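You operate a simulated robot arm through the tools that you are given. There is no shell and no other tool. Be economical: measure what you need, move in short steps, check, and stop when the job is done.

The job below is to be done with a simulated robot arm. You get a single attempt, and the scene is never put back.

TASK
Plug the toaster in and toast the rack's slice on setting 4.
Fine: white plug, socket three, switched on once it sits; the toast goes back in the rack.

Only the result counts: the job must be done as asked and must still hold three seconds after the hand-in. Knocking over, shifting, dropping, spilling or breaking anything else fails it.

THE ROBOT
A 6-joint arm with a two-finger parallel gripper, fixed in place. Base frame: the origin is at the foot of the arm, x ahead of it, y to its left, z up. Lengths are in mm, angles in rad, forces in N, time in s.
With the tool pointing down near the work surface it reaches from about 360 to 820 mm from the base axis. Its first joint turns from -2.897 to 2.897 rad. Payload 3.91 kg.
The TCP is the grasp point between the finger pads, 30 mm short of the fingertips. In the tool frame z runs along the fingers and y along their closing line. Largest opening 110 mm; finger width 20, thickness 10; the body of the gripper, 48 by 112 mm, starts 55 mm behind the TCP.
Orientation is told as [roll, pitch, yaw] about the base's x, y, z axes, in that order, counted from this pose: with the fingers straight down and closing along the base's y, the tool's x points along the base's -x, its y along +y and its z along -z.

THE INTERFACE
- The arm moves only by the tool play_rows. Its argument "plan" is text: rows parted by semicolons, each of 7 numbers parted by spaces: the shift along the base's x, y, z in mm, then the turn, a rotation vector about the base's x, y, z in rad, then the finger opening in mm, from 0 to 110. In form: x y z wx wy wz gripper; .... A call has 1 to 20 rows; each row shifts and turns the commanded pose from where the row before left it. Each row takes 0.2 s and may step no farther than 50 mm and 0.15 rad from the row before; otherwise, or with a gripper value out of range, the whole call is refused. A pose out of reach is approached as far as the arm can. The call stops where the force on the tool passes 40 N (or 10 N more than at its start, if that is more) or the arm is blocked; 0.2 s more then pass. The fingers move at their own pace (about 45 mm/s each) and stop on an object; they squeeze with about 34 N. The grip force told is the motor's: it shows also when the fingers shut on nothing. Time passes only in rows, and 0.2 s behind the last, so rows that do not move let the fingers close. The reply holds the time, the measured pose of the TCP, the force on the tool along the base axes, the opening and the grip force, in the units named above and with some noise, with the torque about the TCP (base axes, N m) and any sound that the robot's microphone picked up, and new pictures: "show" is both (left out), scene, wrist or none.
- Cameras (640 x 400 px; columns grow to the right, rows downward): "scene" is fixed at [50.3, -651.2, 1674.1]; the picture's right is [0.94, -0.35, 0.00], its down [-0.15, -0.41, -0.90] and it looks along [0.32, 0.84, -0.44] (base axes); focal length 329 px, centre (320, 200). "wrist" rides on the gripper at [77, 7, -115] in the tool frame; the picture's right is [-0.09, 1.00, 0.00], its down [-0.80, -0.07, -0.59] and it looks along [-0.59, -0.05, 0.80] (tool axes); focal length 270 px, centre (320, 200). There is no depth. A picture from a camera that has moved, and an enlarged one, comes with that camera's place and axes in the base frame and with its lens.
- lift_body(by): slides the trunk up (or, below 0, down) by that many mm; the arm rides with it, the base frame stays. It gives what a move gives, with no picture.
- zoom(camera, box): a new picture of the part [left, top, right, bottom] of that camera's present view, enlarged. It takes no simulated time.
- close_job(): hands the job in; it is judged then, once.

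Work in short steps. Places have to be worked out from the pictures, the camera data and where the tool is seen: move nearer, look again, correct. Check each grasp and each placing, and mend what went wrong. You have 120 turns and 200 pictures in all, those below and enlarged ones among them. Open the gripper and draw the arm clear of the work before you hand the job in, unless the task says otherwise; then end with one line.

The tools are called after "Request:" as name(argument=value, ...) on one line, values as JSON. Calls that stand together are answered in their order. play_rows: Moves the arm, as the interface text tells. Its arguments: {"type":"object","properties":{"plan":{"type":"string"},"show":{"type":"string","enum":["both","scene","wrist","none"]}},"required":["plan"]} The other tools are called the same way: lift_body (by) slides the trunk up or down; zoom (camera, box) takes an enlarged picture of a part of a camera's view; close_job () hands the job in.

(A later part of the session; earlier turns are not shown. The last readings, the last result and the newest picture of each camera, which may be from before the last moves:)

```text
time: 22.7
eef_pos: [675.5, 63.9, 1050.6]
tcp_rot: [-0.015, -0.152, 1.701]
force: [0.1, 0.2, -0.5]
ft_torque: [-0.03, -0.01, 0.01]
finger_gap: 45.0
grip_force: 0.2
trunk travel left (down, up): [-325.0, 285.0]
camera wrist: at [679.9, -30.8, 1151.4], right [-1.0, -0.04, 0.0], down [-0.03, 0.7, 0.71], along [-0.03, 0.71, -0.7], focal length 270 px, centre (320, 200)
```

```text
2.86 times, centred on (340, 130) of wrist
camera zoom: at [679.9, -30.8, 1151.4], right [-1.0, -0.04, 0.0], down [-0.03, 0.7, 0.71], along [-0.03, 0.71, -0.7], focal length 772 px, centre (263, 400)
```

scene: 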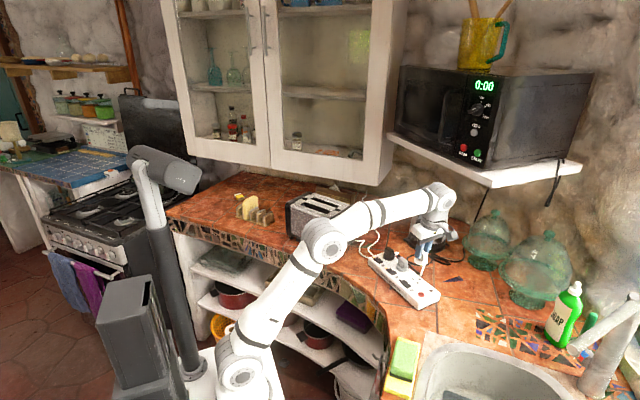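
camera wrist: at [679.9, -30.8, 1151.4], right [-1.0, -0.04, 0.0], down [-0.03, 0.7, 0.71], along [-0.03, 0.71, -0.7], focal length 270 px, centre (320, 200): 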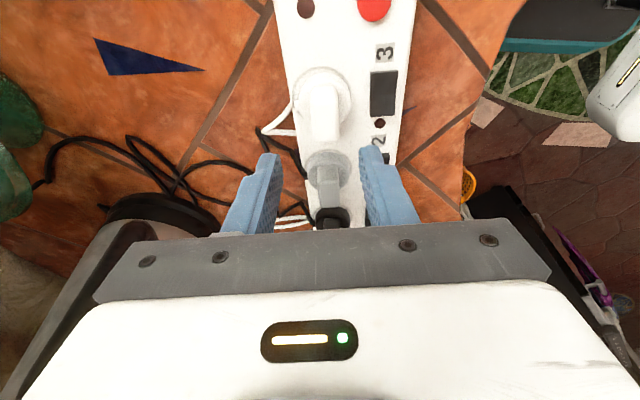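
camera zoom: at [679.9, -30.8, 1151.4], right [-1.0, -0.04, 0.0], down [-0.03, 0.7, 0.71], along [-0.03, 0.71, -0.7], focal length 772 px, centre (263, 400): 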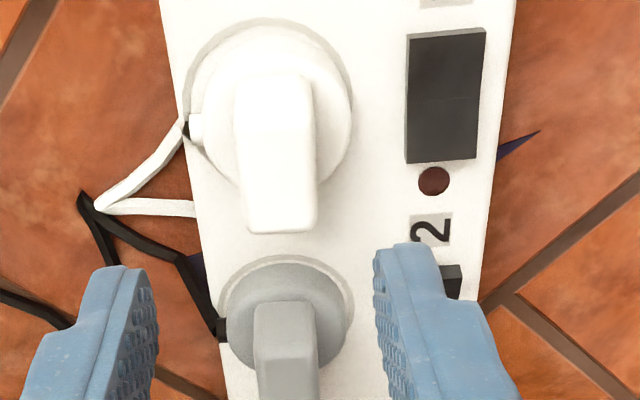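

I enlarge the seating to compare it with the grey plug.

Request:
zoom(camera="scene", box=[411, 264, 429, 286])

Request:
zoom(camera="scene", box=[396, 252, 416, 274])

```text
16.00 times, centred on (420, 275) of scene
camera zoom: at [50.3, -651.2, 1674.1], right [0.94, -0.35, 0.0], down [-0.15, -0.41, -0.9], along [0.32, 0.84, -0.44], focal length 5265 px, centre (-1280, -1000)
```

zoom: 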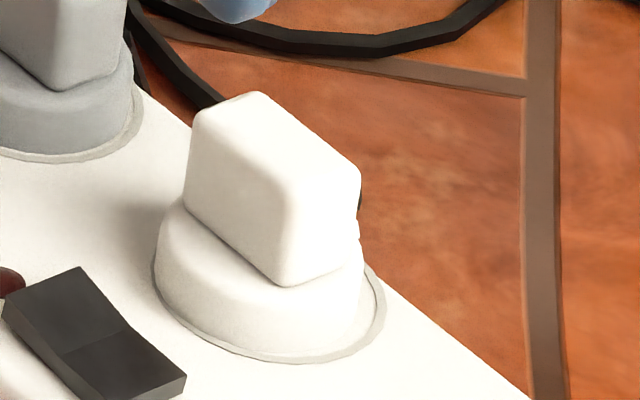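

```text
16.00 times, centred on (406, 263) of scene
camera zoom: at [50.3, -651.2, 1674.1], right [0.94, -0.35, 0.0], down [-0.15, -0.41, -0.9], along [0.32, 0.84, -0.44], focal length 5265 px, centre (-1056, -808)
```

zoom: 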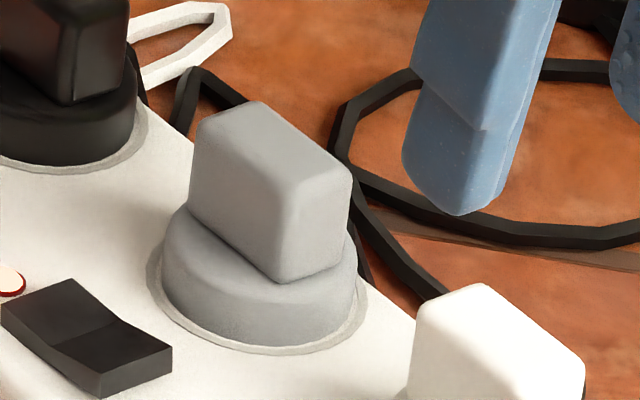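

The white plug looks about 2 mm proud of the grey one. I straighten the tool, close the fingers and press down on the block top.

Request:
play_rows(plan="-1 4.5 0 -0.146 -0.019 0 0;0 0 -15 0 0 0 0;0 0 -15 0 0 0 0;0 0 -8 0 0 0 0;0 0 -4 0 0 0 0;0 0 -3 0 0 0 0;0 0 -3 0 0 0 0;0 0 -3 0 0 0 0;0 0 -3 0 0 0 0", show="none")

Request:
zoom(camera="scene", box=[404, 254, 436, 286])

```text
time: 24.6
eef_pos: [675.1, 67.2, 1006.5]
tcp_rot: [-0.034, -0.004, 1.7]
force: [0.0, -0.5, 12.5]
ft_torque: [-0.01, 0.05, -0.04]
finger_gap: 0.0
grip_force: 33.9
trunk travel left (down, up): [-325.0, 285.0]
stopped in row 9: the force on the tool passed its limit (the readings are from after the stop); the commanded pose is now the measured one
```

```text
12.50 times, centred on (420, 270) of scene
camera zoom: at [50.3, -651.2, 1674.1], right [0.94, -0.35, 0.0], down [-0.15, -0.41, -0.9], along [0.32, 0.84, -0.44], focal length 4114 px, centre (-930, -675)
```

zoom: 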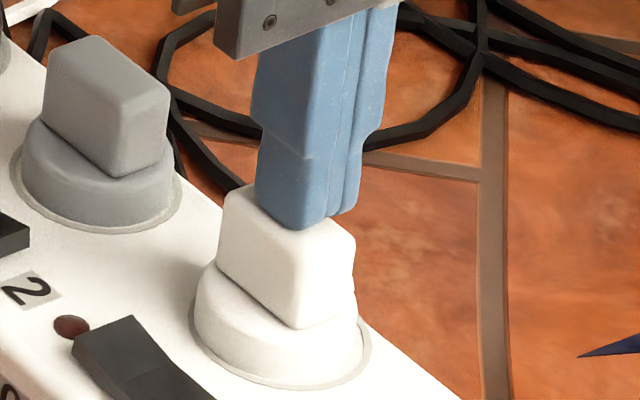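

Contact stopped at 1006.5. I press once more to see whether it moves further, then touch the grey plug's top to compare heights.

Request:
play_rows(plan="0 0 -1 0 0 0 0;0 0 -1 0 0 0 0;0 0 -1 0 0 0 0;0 0 -1 0 0 0 0;0 0 -1 0 0 0 0;0 0 -1 0 0 0 0", show="none")

Request:
play_rows(plan="0 0 0 0 0 0 0", show="none")

Request:
zoom(camera="scene", box=[404, 254, 436, 286])

```text
time: 25.4
eef_pos: [675.7, 66.8, 1005.8]
tcp_rot: [-0.041, -0.004, 1.7]
force: [0.1, -0.3, 11.4]
ft_torque: [-0.07, 0.03, -0.03]
finger_gap: 0.2
grip_force: 34.0
trunk travel left (down, up): [-325.0, 285.0]
stopped in row 4: the force on the tool passed its limit (the readings are from after the stop); the commanded pose is now the measured one
```

```text
time: 25.8
eef_pos: [676.6, 67.1, 1006.1]
tcp_rot: [-0.04, -0.003, 1.7]
force: [0.8, -0.2, 17.0]
ft_torque: [-0.07, 0.06, -0.04]
finger_gap: 0.1
grip_force: 34.3
trunk travel left (down, up): [-325.0, 285.0]
```

```text
12.50 times, centred on (420, 270) of scene
camera zoom: at [50.3, -651.2, 1674.1], right [0.94, -0.35, 0.0], down [-0.15, -0.41, -0.9], along [0.32, 0.84, -0.44], focal length 4114 px, centre (-930, -675)
```

zoom: 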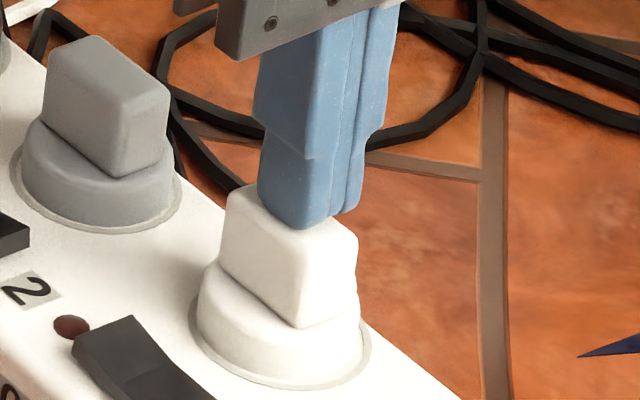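

The plug now matches the grey plug's proportions and moves no further. I rise, and compare rockers 2 and 3 to see which side is "on".

Request:
play_rows(plan="0 0 30 0 0 0 0;0 0 30 0 0 0 0", show="none")

Request:
zoom(camera="scene", box=[390, 268, 416, 294])

Request:
zoom(camera="scene", box=[376, 254, 402, 280])

Request:
zoom(camera="scene", box=[404, 254, 436, 286])

Request:
zoom(camera="wrist", box=[340, 20, 440, 180])

```text
time: 26.4
eef_pos: [676.5, 65.7, 1063.0]
tcp_rot: [-0.035, -0.004, 1.699]
force: [-0.1, -0.3, 0.3]
ft_torque: [-0.03, 0.03, 0.01]
finger_gap: 0.0
grip_force: 34.2
trunk travel left (down, up): [-325.0, 285.0]
```

```text
15.38 times, centred on (403, 281) of scene
camera zoom: at [50.3, -651.2, 1674.1], right [0.94, -0.35, 0.0], down [-0.15, -0.41, -0.9], along [0.32, 0.84, -0.44], focal length 5063 px, centre (-957, -1046)
```

zoom: 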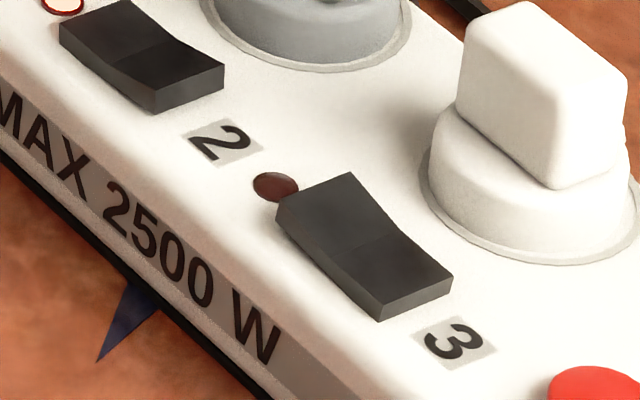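

```text
15.38 times, centred on (389, 267) of scene
camera zoom: at [50.3, -651.2, 1674.1], right [0.94, -0.35, 0.0], down [-0.15, -0.41, -0.9], along [0.32, 0.84, -0.44], focal length 5063 px, centre (-742, -831)
```

zoom: 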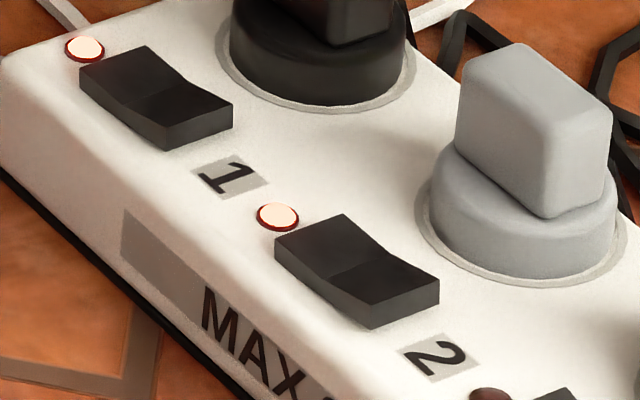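

```text
12.50 times, centred on (420, 270) of scene
camera zoom: at [50.3, -651.2, 1674.1], right [0.94, -0.35, 0.0], down [-0.15, -0.41, -0.9], along [0.32, 0.84, -0.44], focal length 4114 px, centre (-930, -675)
```

zoom: 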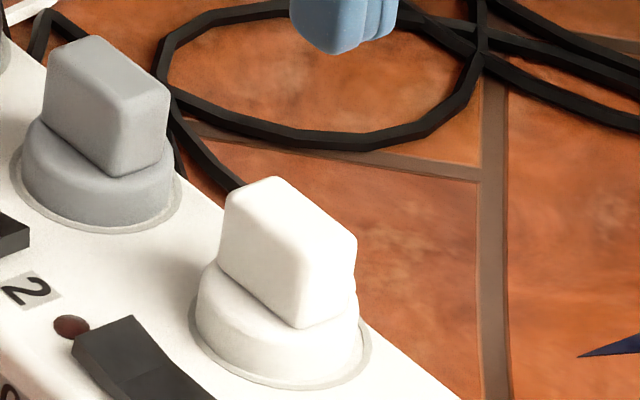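

```text
2.50 times, centred on (390, 100) of wrist
camera zoom: at [676.6, -11.9, 1176.6], right [-1.0, -0.04, -0.04], down [-0.05, 0.8, 0.6], along [0.0, 0.6, -0.8], focal length 676 px, centre (145, 450)
```

zoom: 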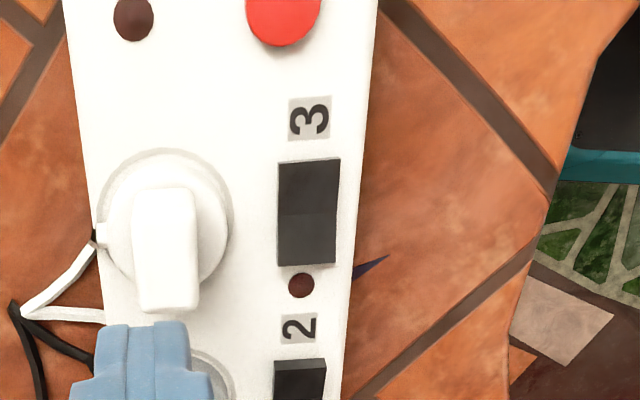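

To settle the seating I touch the top of the seated grey plug at about (666,143) and compare heights.

Request:
play_rows(plan="-5 38 0 0 0 0 0;-5.5 39 0 0 0 0 0;0 0 -25 0 0 0 0;0 0 -22 0 0 0 0;0 0 -5 0 0 0 0;0 0 -2 0 0 0 0;0 0 -2 0 0 0 0;0 0 -2 0 0 0 0;0 0 -2 0 0 0 0", show="none")

Request:
zoom(camera="scene", box=[389, 244, 431, 286])

```text
time: 28.4
eef_pos: [665.7, 144.2, 1006.8]
tcp_rot: [-0.04, -0.003, 1.699]
force: [4.3, 0.1, 11.6]
ft_torque: [-0.07, -0.03, 0.0]
finger_gap: 0.2
grip_force: 33.9
trunk travel left (down, up): [-325.0, 285.0]
```

```text
9.52 times, centred on (410, 265) of scene
camera zoom: at [50.3, -651.2, 1674.1], right [0.94, -0.35, 0.0], down [-0.15, -0.41, -0.9], along [0.32, 0.84, -0.44], focal length 3134 px, centre (-537, -419)
```

zoom: 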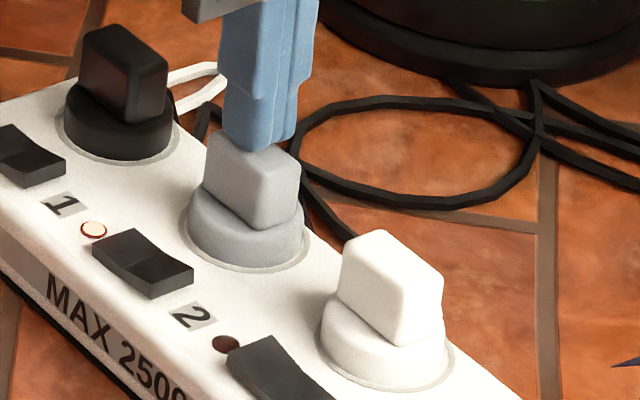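

The heights are equal (1006.8 vs 1006.1), so the plug is seated. On rockers 1 and 2 the LED side is pressed, so I press the LED (+y) end of rocker 3 near (623,74).

Request:
play_rows(plan="0 0 30 0 0 0 0;-20 -35 0 0 0 0 0;-22.7 -35 0 0 0 0 0;0 0 -30 0 0 0 0;0 0 -20 0 0 0 0", show="wrist")

Request:
zoom(camera="scene", box=[380, 254, 422, 296])

Request:
zoom(camera="wrist", box=[240, 60, 400, 220])

```text
time: 29.6
eef_pos: [624.5, 74.3, 983.8]
tcp_rot: [-0.035, -0.003, 1.702]
force: [0.5, -0.3, -0.3]
ft_torque: [0.03, 0.02, 0.0]
finger_gap: 0.0
grip_force: 33.6
trunk travel left (down, up): [-325.0, 285.0]
camera wrist: at [623.9, -4.3, 1096.8], right [-1.0, -0.04, -0.04], down [-0.05, 0.8, 0.6], along [0.0, 0.6, -0.8], focal length 270 px, centre (320, 200)
```

wrist: 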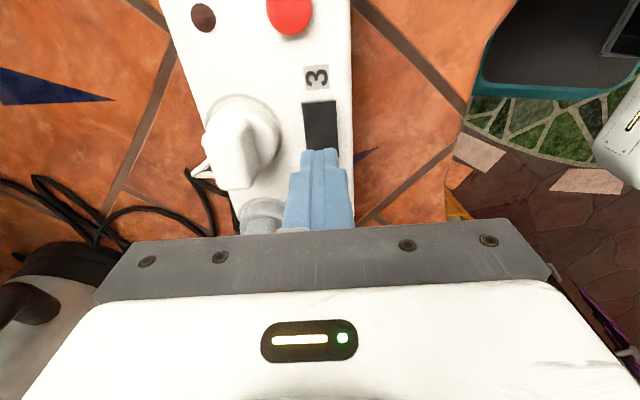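

```text
9.52 times, centred on (401, 275) of scene
camera zoom: at [50.3, -651.2, 1674.1], right [0.94, -0.35, 0.0], down [-0.15, -0.41, -0.9], along [0.32, 0.84, -0.44], focal length 3134 px, centre (-451, -514)
```

zoom: 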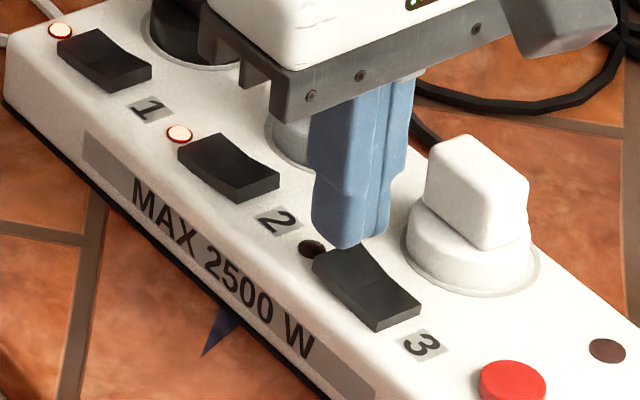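

```text
2.50 times, centred on (320, 140) of wrist
camera zoom: at [623.9, -4.3, 1096.8], right [-1.0, -0.04, -0.04], down [-0.05, 0.8, 0.6], along [0.0, 0.6, -0.8], focal length 676 px, centre (320, 350)
```

zoom: 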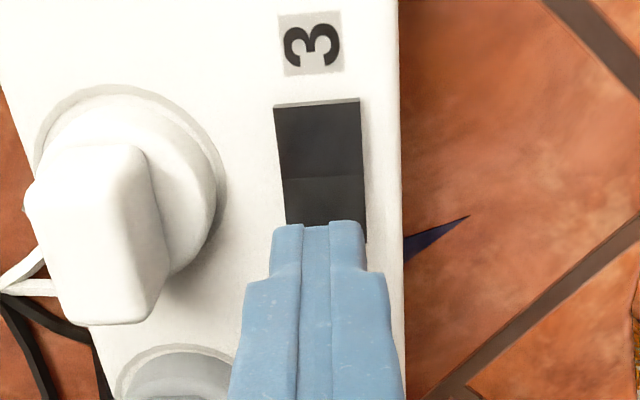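

The fingertip lines up across the rocker. I shift 3 mm further toward its LED end and press down in small steps.

Request:
play_rows(plan="0 3 -6 0 0 0 0;0 0 -4 0 0 0 0;0 0 -2 0 0 0 0;0 0 -2 0 0 0 0;0 0 -2 0 0 0 0;0 0 -2 0 0 0 0;0 0 -2 0 0 0 0;0 0 -2 0 0 0 0", show="none")

Request:
zoom(camera="scene", box=[380, 254, 422, 296])

```text
time: 31.1
eef_pos: [623.4, 76.5, 973.0]
tcp_rot: [-0.054, -0.004, 1.7]
force: [-7.9, 0.4, 14.0]
ft_torque: [-0.15, 0.24, -0.06]
finger_gap: 0.2
grip_force: 33.9
trunk travel left (down, up): [-325.0, 285.0]
stopped in row 7: the force on the tool passed its limit (the readings are from after the stop); the commanded pose is now the measured one
```

```text
9.52 times, centred on (401, 275) of scene
camera zoom: at [50.3, -651.2, 1674.1], right [0.94, -0.35, 0.0], down [-0.15, -0.41, -0.9], along [0.32, 0.84, -0.44], focal length 3134 px, centre (-451, -514)
```

zoom: 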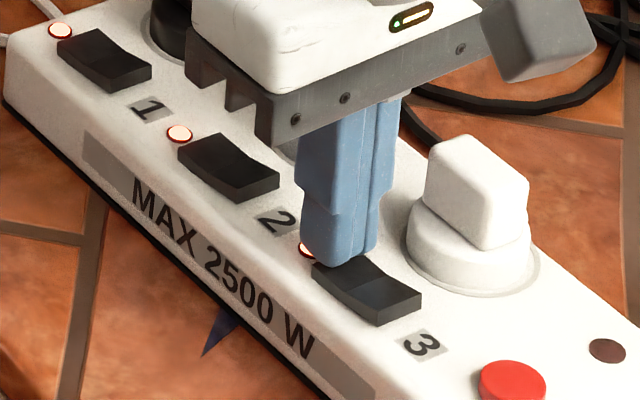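

LED 3 is lit. I lift away, check that it stays lit, and look at the toaster's dial and lever.

Request:
play_rows(plan="0 0 30 0 0 0 0;0 0 45 0 0 0 0;0 0 45 0 0 0 0;0 0 45 0 0 0 0", show="scene")

Request:
zoom(camera="scene", box=[380, 254, 440, 296])

Request:
zoom(camera="scene", box=[300, 220, 340, 250])

Request:
zoom(camera="scene", box=[225, 185, 365, 265])

```text
time: 32.1
eef_pos: [626.6, 78.2, 1134.3]
tcp_rot: [-0.047, -0.002, 1.699]
force: [-0.1, -0.5, -0.9]
ft_torque: [0.01, 0.04, 0.01]
finger_gap: 0.1
grip_force: 34.0
trunk travel left (down, up): [-325.0, 285.0]
```

scene: 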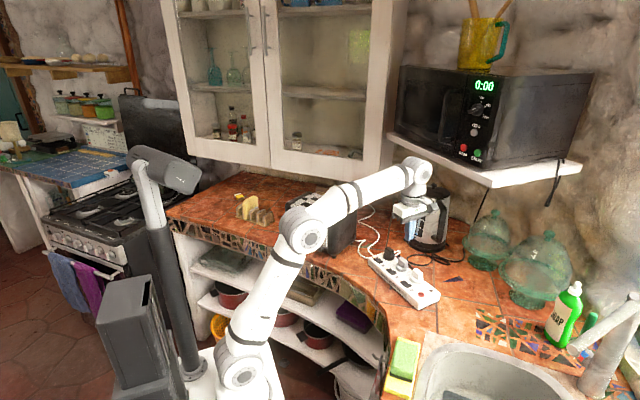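

```text
9.52 times, centred on (410, 275) of scene
camera zoom: at [50.3, -651.2, 1674.1], right [0.94, -0.35, 0.0], down [-0.15, -0.41, -0.9], along [0.32, 0.84, -0.44], focal length 3134 px, centre (-537, -514)
```

zoom: 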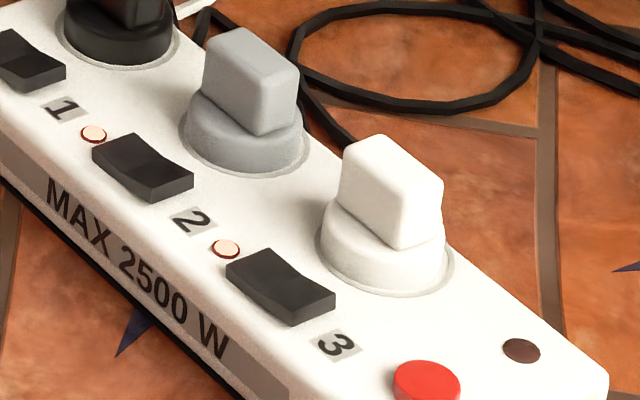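

```text
13.33 times, centred on (320, 235) of scene
camera zoom: at [50.3, -651.2, 1674.1], right [0.94, -0.35, 0.0], down [-0.15, -0.41, -0.9], along [0.32, 0.84, -0.44], focal length 4388 px, centre (320, -267)
```

zoom: 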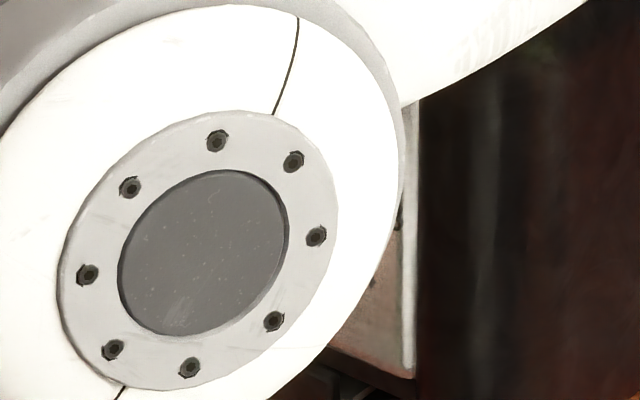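

```text
4.57 times, centred on (295, 225) of scene
camera zoom: at [50.3, -651.2, 1674.1], right [0.94, -0.35, 0.0], down [-0.15, -0.41, -0.9], along [0.32, 0.84, -0.44], focal length 1504 px, centre (434, 86)
```

zoom: 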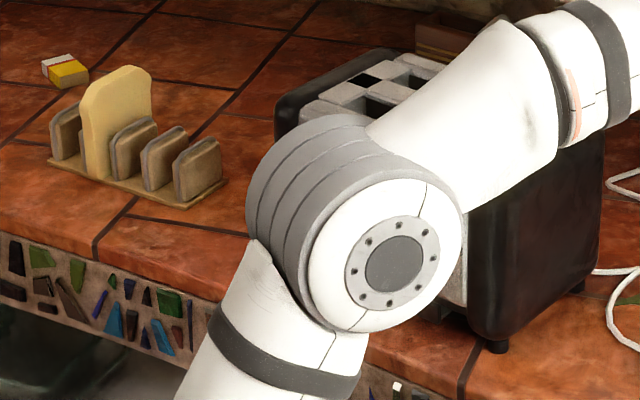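

Socket 3 is on and the plug sits. Next is the dial, which is on the toaster's front facing the robot. I retreat toward (360,300), yaw to 2.18, then pitch the tool up to horizontal to face it.

Request:
play_rows(plan="-38 31.5 4 0.04 0 0.068 30;-38 31.5 4 0 0 0.068 30;-38 31.5 4 0 0 0.068 30;-38 31.5 4 0 0 0.068 30;-38 31.5 0 0 0 0.068 30;-38 31.5 0 0 0 0.068 30;-38 31.5 0 0 0 0.068 30;0 0 0 0 0 0 30", show="scene")

```text
time: 33.9
eef_pos: [359.1, 298.5, 1152.8]
tcp_rot: [-0.055, -0.042, 2.178]
force: [-0.4, 0.1, -0.1]
ft_torque: [-0.02, 0.0, -0.02]
finger_gap: 29.9
grip_force: 0.1
trunk travel left (down, up): [-325.0, 285.0]
```

scene: 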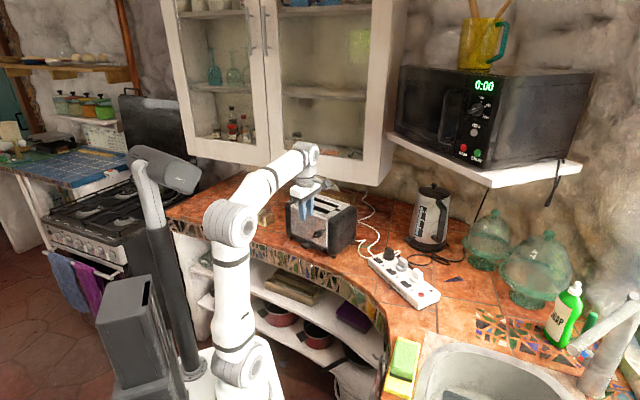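

I zoom on the dial from here before tilting.

Request:
zoom(camera="scene", box=[284, 185, 364, 265])

Request:
zoom(camera="scene", box=[306, 223, 334, 251])

```text
5.00 times, centred on (324, 225) of scene
camera zoom: at [50.3, -651.2, 1674.1], right [0.94, -0.35, 0.0], down [-0.15, -0.41, -0.9], along [0.32, 0.84, -0.44], focal length 1645 px, centre (300, 75)
```

zoom: 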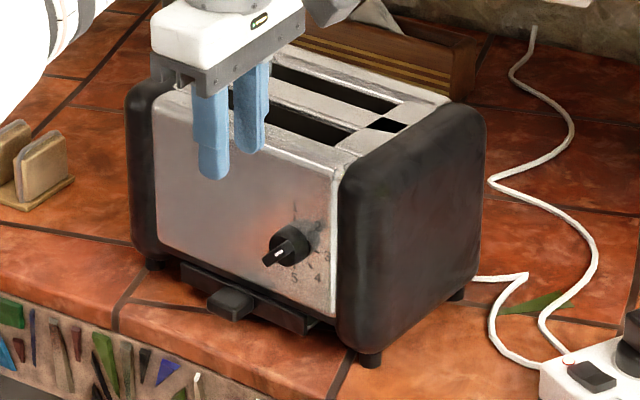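

```text
14.29 times, centred on (320, 237) of scene
camera zoom: at [50.3, -651.2, 1674.1], right [0.94, -0.35, 0.0], down [-0.15, -0.41, -0.9], along [0.32, 0.84, -0.44], focal length 4701 px, centre (320, -329)
```

zoom: 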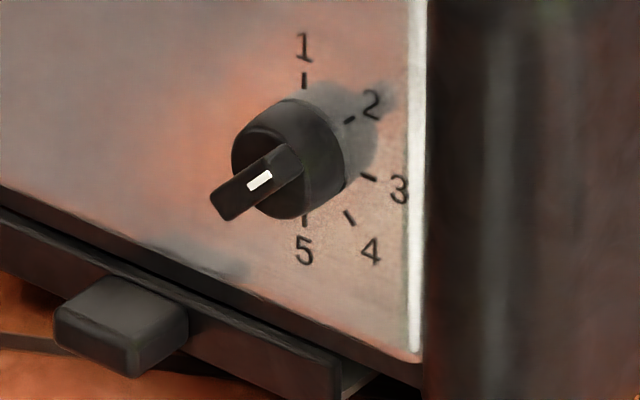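

The ticks for 1–5 are clear but the pointer isn't. I pitch the tool to horizontal so the wrist camera can look at the dial face.

Request:
play_rows(plan="0 0 0 -0.066 0.021 0 30;-1 1 -5 0.0814 -0.1177 0 30;-1 1 -5 0.0814 -0.1177 0 30;-1 1 -10 0.0814 -0.1177 0 30;-1 1 -10 0.0814 -0.1177 0 30;-1 1 -10 0.0814 -0.1177 0 30", show="both")

```text
time: 35.3
eef_pos: [354.5, 304.0, 1112.1]
tcp_rot: [-0.717, 0.001, 2.177]
force: [-0.6, 0.2, 0.3]
ft_torque: [-0.01, 0.04, -0.01]
finger_gap: 30.1
grip_force: 0.1
trunk travel left (down, up): [-325.0, 285.0]
camera wrist: at [331.9, 194.5, 1193.2], right [-0.67, -0.35, -0.66], down [-0.73, 0.47, 0.49], along [0.13, 0.81, -0.57], focal length 270 px, centre (320, 200)
```

scene: 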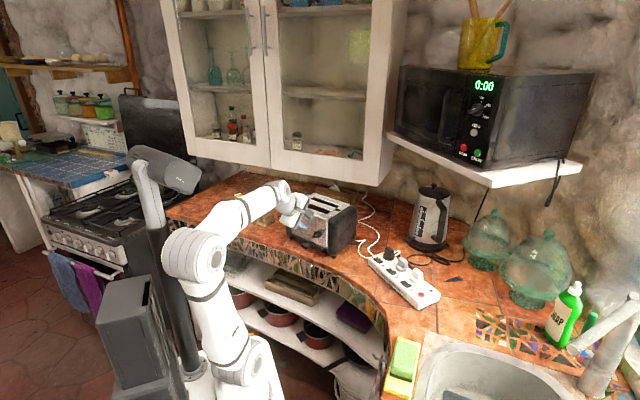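
wrist: 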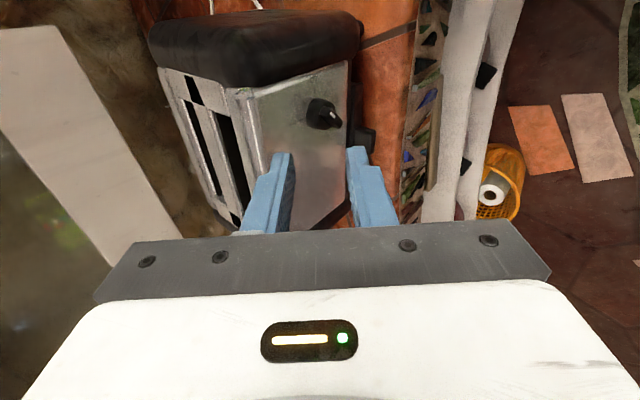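

The dial is in view. I continue pitching and lowering.

Request:
play_rows(plan="0 0 -18 0.0814 -0.1177 0 40;0 0 -18 0.0814 -0.1177 0 40;0 0 -18 0.0814 -0.1177 0 40;0 0 -18 0.0814 -0.1177 0 40;0 0 -18 0.0814 -0.1177 0 40;0 0 -18 0.0797 -0.1152 0 40", show="both")

Request:
zoom(camera="wrist", box=[200, 30, 440, 180])

```text
time: 36.7
eef_pos: [377.1, 338.3, 1027.2]
tcp_rot: [-1.571, -0.001, 2.179]
force: [0.4, 0.3, -0.8]
ft_torque: [0.02, 0.05, -0.01]
finger_gap: 40.0
grip_force: 0.1
out of reach, approached as far as the arm can: row 5, 6
trunk travel left (down, up): [-325.0, 285.0]
camera wrist: at [326.2, 209.7, 1019.3], right [-0.05, 0.07, -1.0], down [-0.94, 0.32, 0.07], along [0.32, 0.94, 0.05], focal length 270 px, centre (320, 200)
```

scene: 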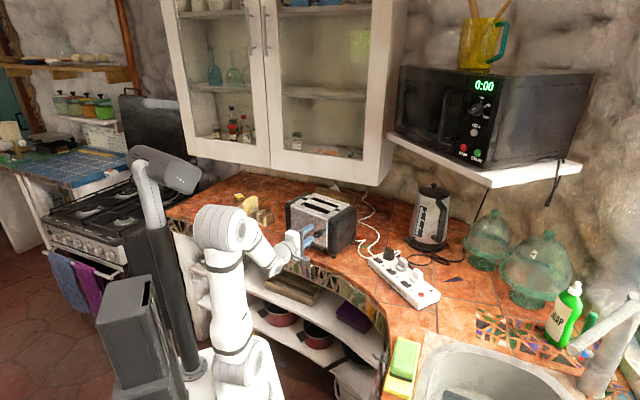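
wrist: 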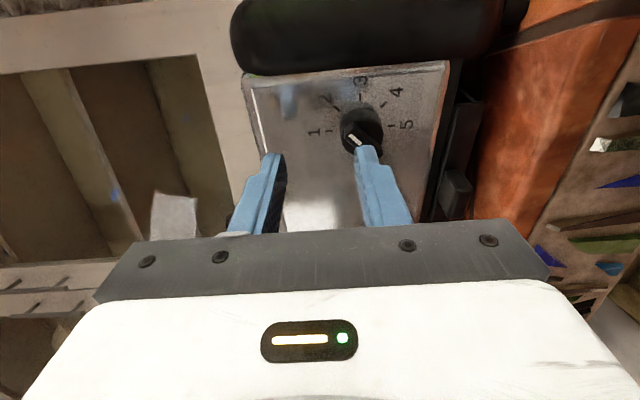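

```text
2.67 times, centred on (320, 105) of wrist
camera zoom: at [326.2, 209.7, 1019.3], right [-0.05, 0.07, -1.0], down [-0.94, 0.32, 0.07], along [0.32, 0.94, 0.05], focal length 721 px, centre (320, 453)
```

zoom: 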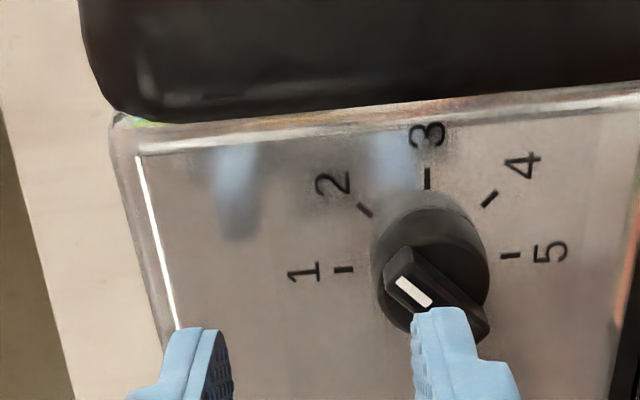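

The pointer is at 2 and setting 4 is a 90° clockwise turn. The knob's centre is about (434,373,995). I roll the gripper -45° about its own axis so it can grip the fin across.

Request:
play_rows(plan="0 0 5 -0.1078 -0.0745 0 40;0 0 5 -0.1078 -0.0745 0 40;0 0 0 -0.1078 -0.0745 0 40;0 0 0 -0.1078 -0.0745 0 40;0 0 0 -0.1078 -0.0745 0 40;0 0 0 -0.1078 -0.0745 0 40", show="both")

Request:
zoom(camera="wrist", box=[200, 30, 440, 180])

Request:
zoom(camera="scene", box=[280, 210, 350, 260])

```text
time: 38.1
eef_pos: [376.6, 337.4, 1036.9]
tcp_rot: [-1.569, 0.79, 2.177]
force: [0.3, -0.2, -0.3]
ft_torque: [0.0, -0.02, 0.02]
finger_gap: 40.0
grip_force: 0.0
trunk travel left (down, up): [-325.0, 285.0]
camera wrist: at [316.4, 224.4, 1086.8], right [0.37, -0.53, -0.76], down [-0.84, 0.17, -0.52], along [0.4, 0.83, -0.38], focal length 270 px, centre (320, 200)
```

scene: 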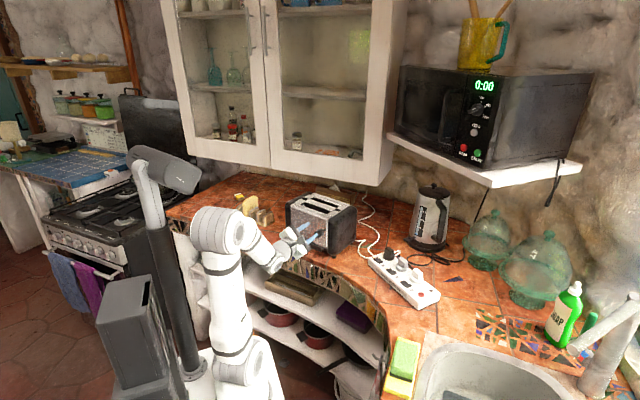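
wrist: 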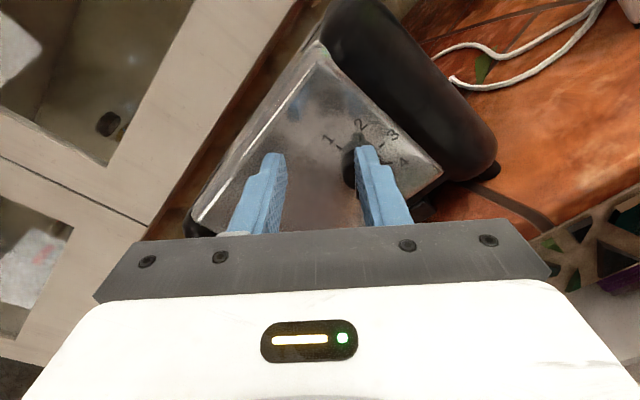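

```text
2.67 times, centred on (320, 105) of wrist
camera zoom: at [316.4, 224.4, 1086.8], right [0.37, -0.53, -0.76], down [-0.84, 0.17, -0.52], along [0.4, 0.83, -0.38], focal length 721 px, centre (320, 453)
```

zoom: 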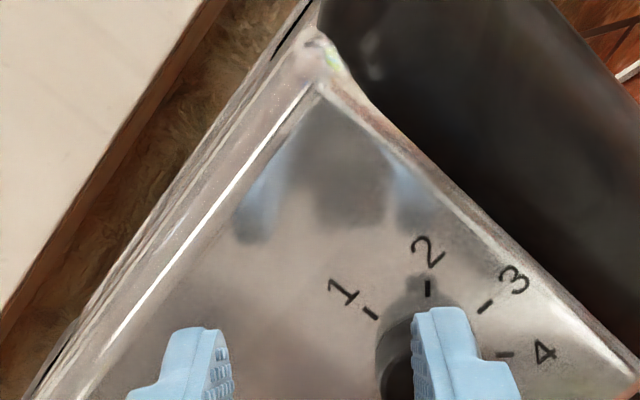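

```text
8.00 times, centred on (315, 235) of scene
camera zoom: at [50.3, -651.2, 1674.1], right [0.94, -0.35, 0.0], down [-0.15, -0.41, -0.9], along [0.32, 0.84, -0.44], focal length 2633 px, centre (360, -80)
```

zoom: 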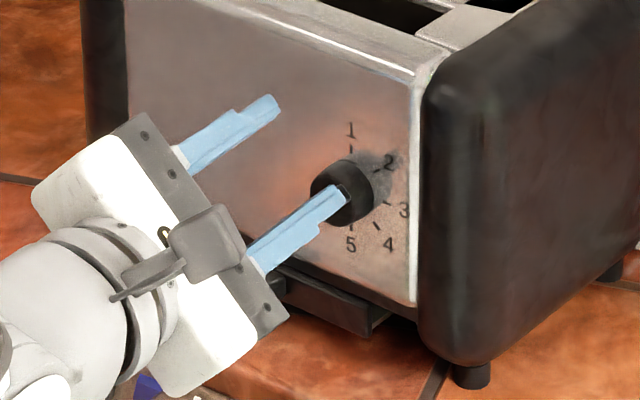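

The knob estimate is confirmed. I back off 15 mm, move down 42 mm to centre on the knob axis, and check.

Request:
play_rows(plan="-12.3 -8.5 0 0 0 0 50;1 -1.4 -21 0 0 0 50;1 -1.4 -21 0 0 0 50;0 0 0 0 0 0 50", show="wrist")

Request:
zoom(camera="wrist", box=[200, 60, 440, 210])

Request:
zoom(camera="scene", box=[280, 210, 350, 260])

```text
time: 39.1
eef_pos: [378.8, 347.5, 1005.3]
tcp_rot: [-1.565, 0.788, 2.176]
force: [-0.6, -0.2, -0.3]
ft_torque: [0.04, 0.01, 0.01]
finger_gap: 50.0
grip_force: 0.0
out of reach, approached as far as the arm can: row 1, 2, 3
trunk travel left (down, up): [-325.0, 285.0]
camera wrist: at [319.2, 233.1, 1055.2], right [0.36, -0.53, -0.77], down [-0.84, 0.17, -0.52], along [0.4, 0.83, -0.38], focal length 270 px, centre (320, 200)
```

wrist: 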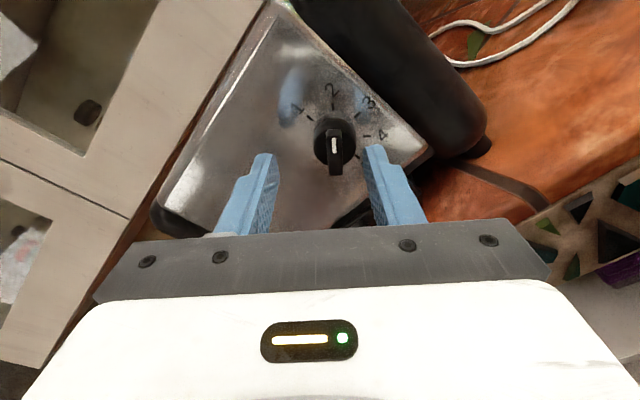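

```text
2.67 times, centred on (320, 135) of wrist
camera zoom: at [319.2, 233.1, 1055.2], right [0.36, -0.53, -0.77], down [-0.84, 0.17, -0.52], along [0.4, 0.83, -0.38], focal length 721 px, centre (320, 373)
```

zoom: 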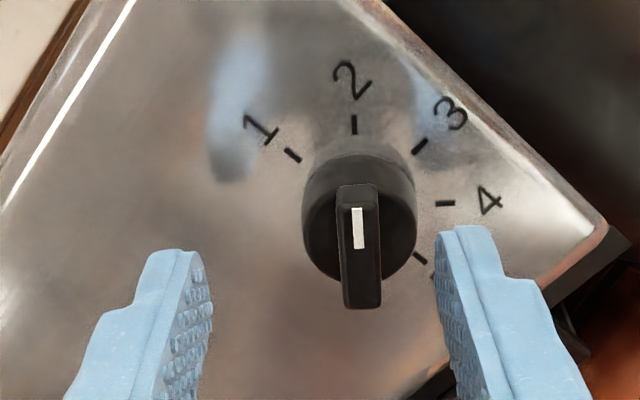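

```text
8.00 times, centred on (315, 235) of scene
camera zoom: at [50.3, -651.2, 1674.1], right [0.94, -0.35, 0.0], down [-0.15, -0.41, -0.9], along [0.32, 0.84, -0.44], focal length 2633 px, centre (360, -80)
```

zoom: 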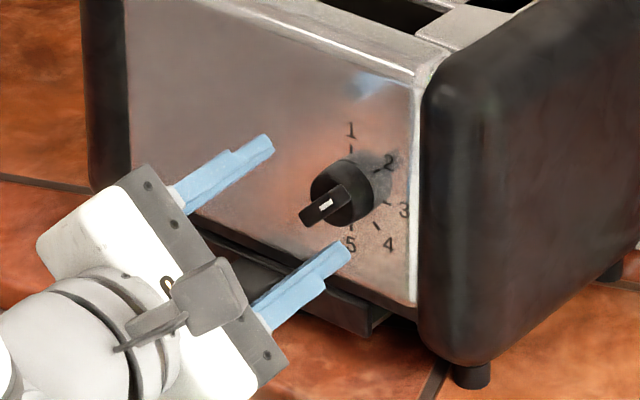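

The pointer is plainly at 2 and the fin lines up with the fingers. I shift 12 mm across to centre on the fin.

Request:
play_rows(plan="4.8 -7 -8.5 0 0 0 50;0 0 0 0 0 0 50", show="none")

Request:
zoom(camera="wrist", box=[200, 60, 440, 210])

```text
time: 39.7
eef_pos: [387.6, 343.9, 1000.7]
tcp_rot: [-1.57, 0.785, 2.177]
force: [0.6, 0.4, 0.7]
ft_torque: [0.01, -0.01, 0.0]
finger_gap: 50.0
grip_force: 0.1
out of reach, approached as far as the arm can: row 1
trunk travel left (down, up): [-325.0, 285.0]
```

```text
2.67 times, centred on (320, 135) of wrist
camera zoom: at [327.2, 230.4, 1048.9], right [0.36, -0.53, -0.77], down [-0.84, 0.17, -0.52], along [0.4, 0.83, -0.38], focal length 721 px, centre (320, 373)
```

zoom: 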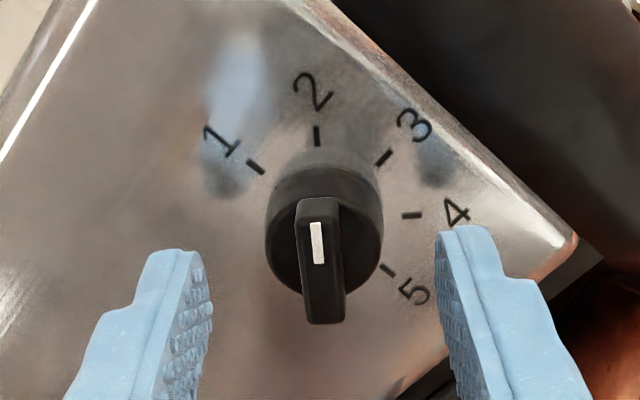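

The fin is centred between the fingers and near tip depth. I advance 9 mm and close.

Request:
play_rows(plan="4 2.8 0 0 0 0 50;3.5 2.4 0 0 0 0 50;0 0 0 0 0 0 50", show="none")

Request:
zoom(camera="wrist", box=[200, 60, 440, 210])

Request:
zoom(camera="scene", box=[280, 210, 350, 260])

```text
time: 40.5
eef_pos: [395.9, 349.3, 1000.1]
tcp_rot: [-1.57, 0.787, 2.175]
force: [-0.5, -0.1, 0.8]
ft_torque: [-0.03, 0.01, -0.03]
finger_gap: 50.4
grip_force: 0.0
trunk travel left (down, up): [-325.0, 285.0]
```

```text
2.67 times, centred on (320, 135) of wrist
camera zoom: at [334.9, 235.5, 1048.8], right [0.36, -0.53, -0.77], down [-0.84, 0.17, -0.52], along [0.4, 0.83, -0.38], focal length 721 px, centre (320, 373)
```

zoom: 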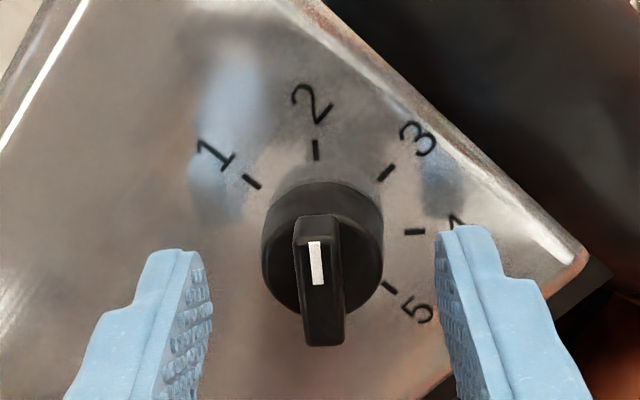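

```text
8.00 times, centred on (315, 235) of scene
camera zoom: at [50.3, -651.2, 1674.1], right [0.94, -0.35, 0.0], down [-0.15, -0.41, -0.9], along [0.32, 0.84, -0.44], focal length 2633 px, centre (360, -80)
```

zoom: 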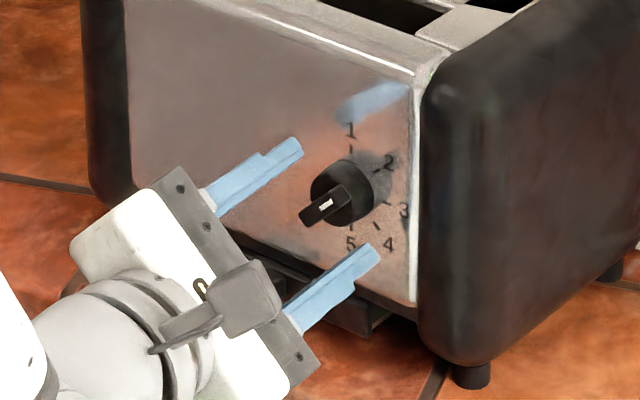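

The fin is about 7 mm inside the fingertips. I advance 2 mm more and close on it.

Request:
play_rows(plan="2 1.4 0 0 0 0 50;0 0 0 0 0 0 0;0 0 0 0 0 0 0;0 0 0 0 0 0 0;0 0 0 0 0 0 0", show="none")

Request:
zoom(camera="wrist", box=[200, 60, 440, 210])

Request:
zoom(camera="scene", box=[280, 210, 350, 260])

```text
time: 41.7
eef_pos: [397.6, 350.2, 1000.0]
tcp_rot: [-1.567, 0.784, 2.177]
force: [1.0, -3.1, 0.2]
ft_torque: [-0.05, -0.01, -0.24]
finger_gap: 27.4
grip_force: 34.2
trunk travel left (down, up): [-325.0, 285.0]
```

```text
2.67 times, centred on (320, 135) of wrist
camera zoom: at [337.0, 236.4, 1048.9], right [0.36, -0.53, -0.77], down [-0.84, 0.17, -0.52], along [0.4, 0.83, -0.38], focal length 721 px, centre (320, 373)
```

zoom: 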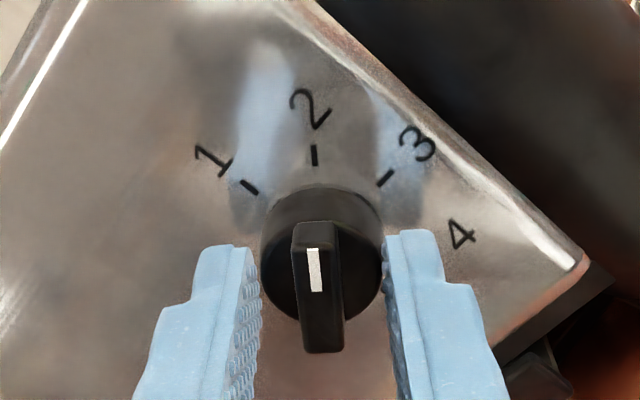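

```text
8.00 times, centred on (315, 235) of scene
camera zoom: at [50.3, -651.2, 1674.1], right [0.94, -0.35, 0.0], down [-0.15, -0.41, -0.9], along [0.32, 0.84, -0.44], focal length 2633 px, centre (360, -80)
```

zoom: 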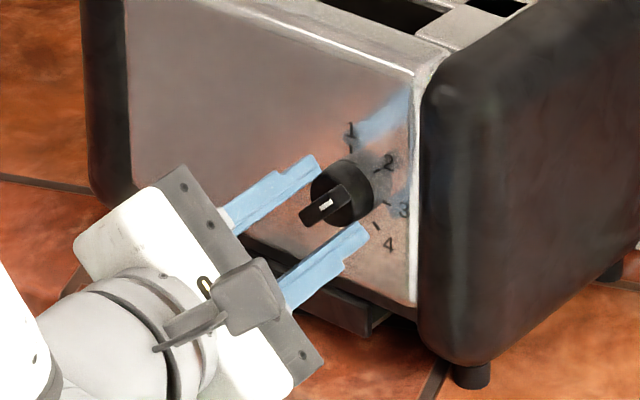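

It closed on the knob's cylinder (27 mm) instead of the fin. I open, back off 9 mm and close on the fin.

Request:
play_rows(plan="0 0 0 0 0 0 45;0 0 0 0 0 0 45;-7.4 -5.1 0 0 0 0 45;0 0 0 0 0 0 0;0 0 0 0 0 0 0;0 0 0 0 0 0 0;0 0 0 0 0 0 0", show="none")

Request:
zoom(camera="wrist", box=[200, 60, 440, 210])

Request:
zoom(camera="scene", box=[280, 210, 350, 260])

```text
time: 43.3
eef_pos: [389.3, 344.6, 999.7]
tcp_rot: [-1.57, 0.785, 2.175]
force: [0.1, -1.9, 0.2]
ft_torque: [0.03, -0.03, -0.16]
finger_gap: 9.5
grip_force: 34.3
trunk travel left (down, up): [-325.0, 285.0]
```

```text
2.67 times, centred on (320, 135) of wrist
camera zoom: at [329.2, 231.5, 1049.1], right [0.36, -0.53, -0.77], down [-0.84, 0.17, -0.52], along [0.4, 0.83, -0.38], focal length 721 px, centre (320, 373)
```

zoom: 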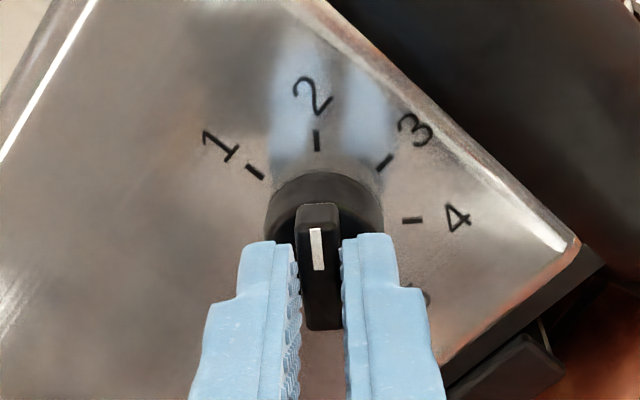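

```text
8.00 times, centred on (315, 235) of scene
camera zoom: at [50.3, -651.2, 1674.1], right [0.94, -0.35, 0.0], down [-0.15, -0.41, -0.9], along [0.32, 0.84, -0.44], focal length 2633 px, centre (360, -80)
```

zoom: 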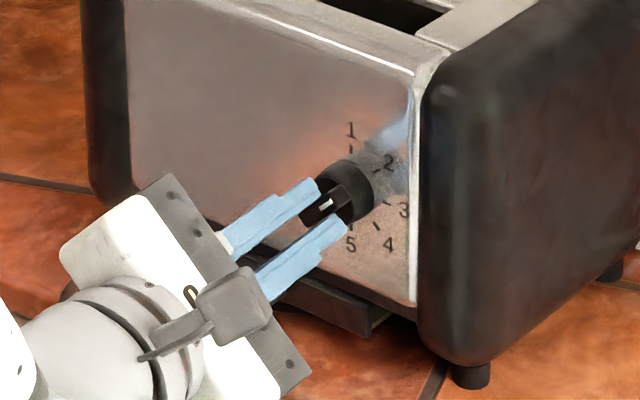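

The fin is gripped (gap 9.5). I turn clockwise about the knob axis, the first half now, watching force.

Request:
play_rows(plan="0 0 -0.25 0.1175 0.0813 0 0;0 0 -0.25 0.1175 0.0813 0 0;0 0 -0.25 0.1175 0.0813 0 0;0 0 -0.25 0.1175 0.0813 0 0;0 0 -0.25 0.1175 0.0813 0 0;0 0 0 0 0 0 0", show="none")

Request:
zoom(camera="wrist", box=[200, 60, 440, 210])

```text
time: 44.7
eef_pos: [389.1, 344.4, 997.8]
tcp_rot: [-1.566, 0.069, 2.177]
force: [1.3, -6.9, -0.7]
ft_torque: [-0.15, 0.23, -0.9]
finger_gap: 9.1
grip_force: 34.2
trunk travel left (down, up): [-325.0, 285.0]
```

```text
2.67 times, centred on (320, 135) of wrist
camera zoom: at [340.0, 216.5, 996.9], right [-0.01, 0.01, -1.0], down [-0.95, 0.32, 0.02], along [0.32, 0.95, 0.01], focal length 721 px, centre (320, 373)
```

zoom: 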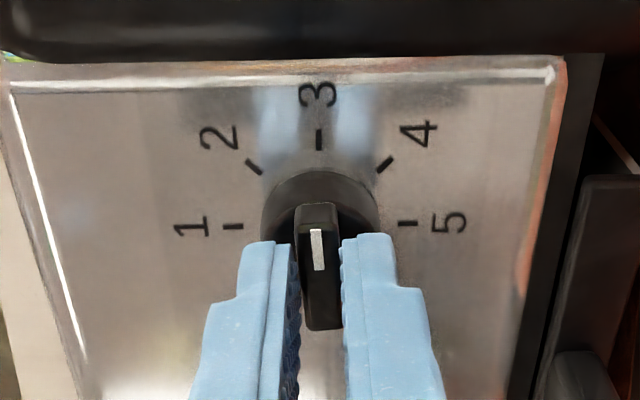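

The dial followed to 3. I continue with the remaining 0.854 rad to 4.

Request:
play_rows(plan="0 0 -0.25 0.1171 0.081 0 0;0 0 -0.25 0.1171 0.081 0 0;0 0 -0.25 0.1171 0.081 0 0;0 0 -0.25 0.1171 0.081 0 0;0 0 -0.25 0.1171 0.081 0 0;0 0 -0.25 0.1171 0.081 0 0;0 0 0 0 0 0 0", show="none")

Request:
zoom(camera="wrist", box=[200, 60, 440, 210])

Request:
zoom(camera="scene", box=[280, 210, 350, 260])

```text
time: 46.3
eef_pos: [389.5, 346.6, 998.5]
tcp_rot: [-1.571, -0.782, 2.179]
force: [-1.0, 3.5, -0.7]
ft_torque: [0.3, -0.57, 0.8]
finger_gap: 9.4
grip_force: 33.9
trunk travel left (down, up): [-325.0, 285.0]
```

```text
2.67 times, centred on (320, 135) of wrist
camera zoom: at [323.7, 240.1, 937.8], right [-0.44, 0.63, -0.64], down [-0.78, 0.09, 0.62], along [0.44, 0.77, 0.45], focal length 721 px, centre (320, 373)
```

zoom: 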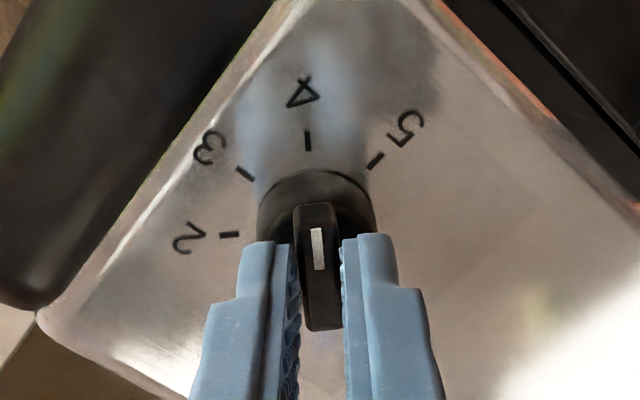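

```text
8.00 times, centred on (315, 235) of scene
camera zoom: at [50.3, -651.2, 1674.1], right [0.94, -0.35, 0.0], down [-0.15, -0.41, -0.9], along [0.32, 0.84, -0.44], focal length 2633 px, centre (360, -80)
```

zoom: 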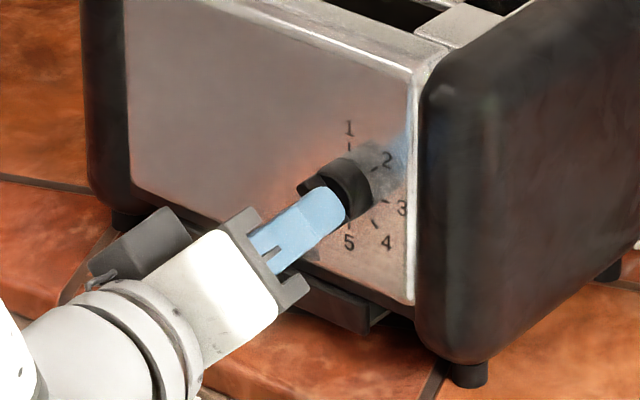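

The pointer is at 4, perhaps 4–5° past. I turn back slightly, then open and withdraw to verify.

Request:
play_rows(plan="0 0 0 -0.05 -0.0345 0 0;0 0 0 0 0 0 0;0 0 0 0 0 0 40;0 0 0 0 0 0 40;-8 -5.5 0 0 0 0 40;0 0 20 0 0 0 40", show="none")

Request:
zoom(camera="wrist", box=[200, 60, 440, 210])

Request:
zoom(camera="scene", box=[280, 210, 350, 260])

```text
time: 47.7
eef_pos: [386.1, 345.2, 1020.0]
tcp_rot: [-1.569, -0.724, 2.176]
force: [0.2, -0.2, 0.2]
ft_torque: [-0.02, -0.02, -0.02]
finger_gap: 40.0
grip_force: 0.0
out of reach, approached as far as the arm can: row 5
trunk travel left (down, up): [-325.0, 285.0]
```

```text
2.67 times, centred on (320, 135) of wrist
camera zoom: at [321.9, 236.3, 964.0], right [-0.41, 0.59, -0.69], down [-0.8, 0.12, 0.58], along [0.43, 0.8, 0.43], focal length 721 px, centre (320, 373)
```

zoom: 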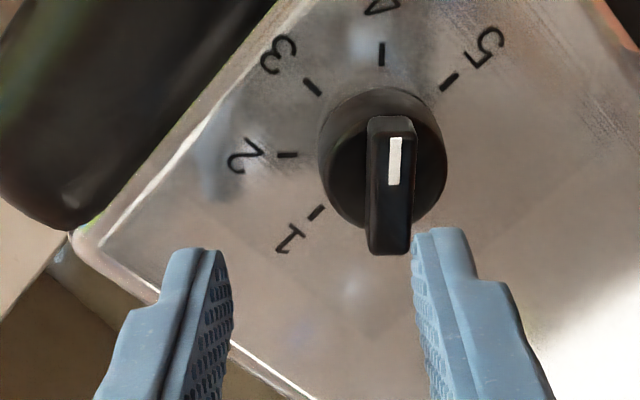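

```text
8.00 times, centred on (315, 235) of scene
camera zoom: at [50.3, -651.2, 1674.1], right [0.94, -0.35, 0.0], down [-0.15, -0.41, -0.9], along [0.32, 0.84, -0.44], focal length 2633 px, centre (360, -80)
```

zoom: 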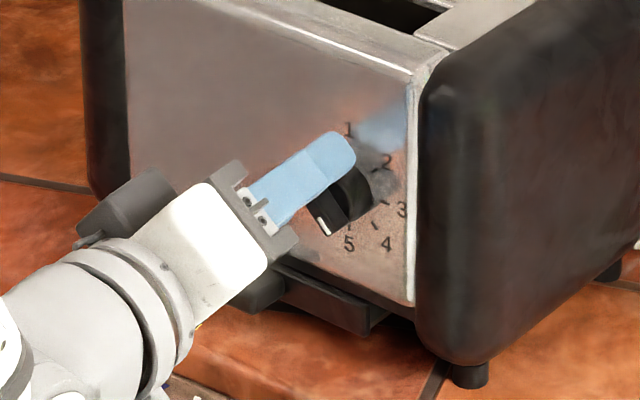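

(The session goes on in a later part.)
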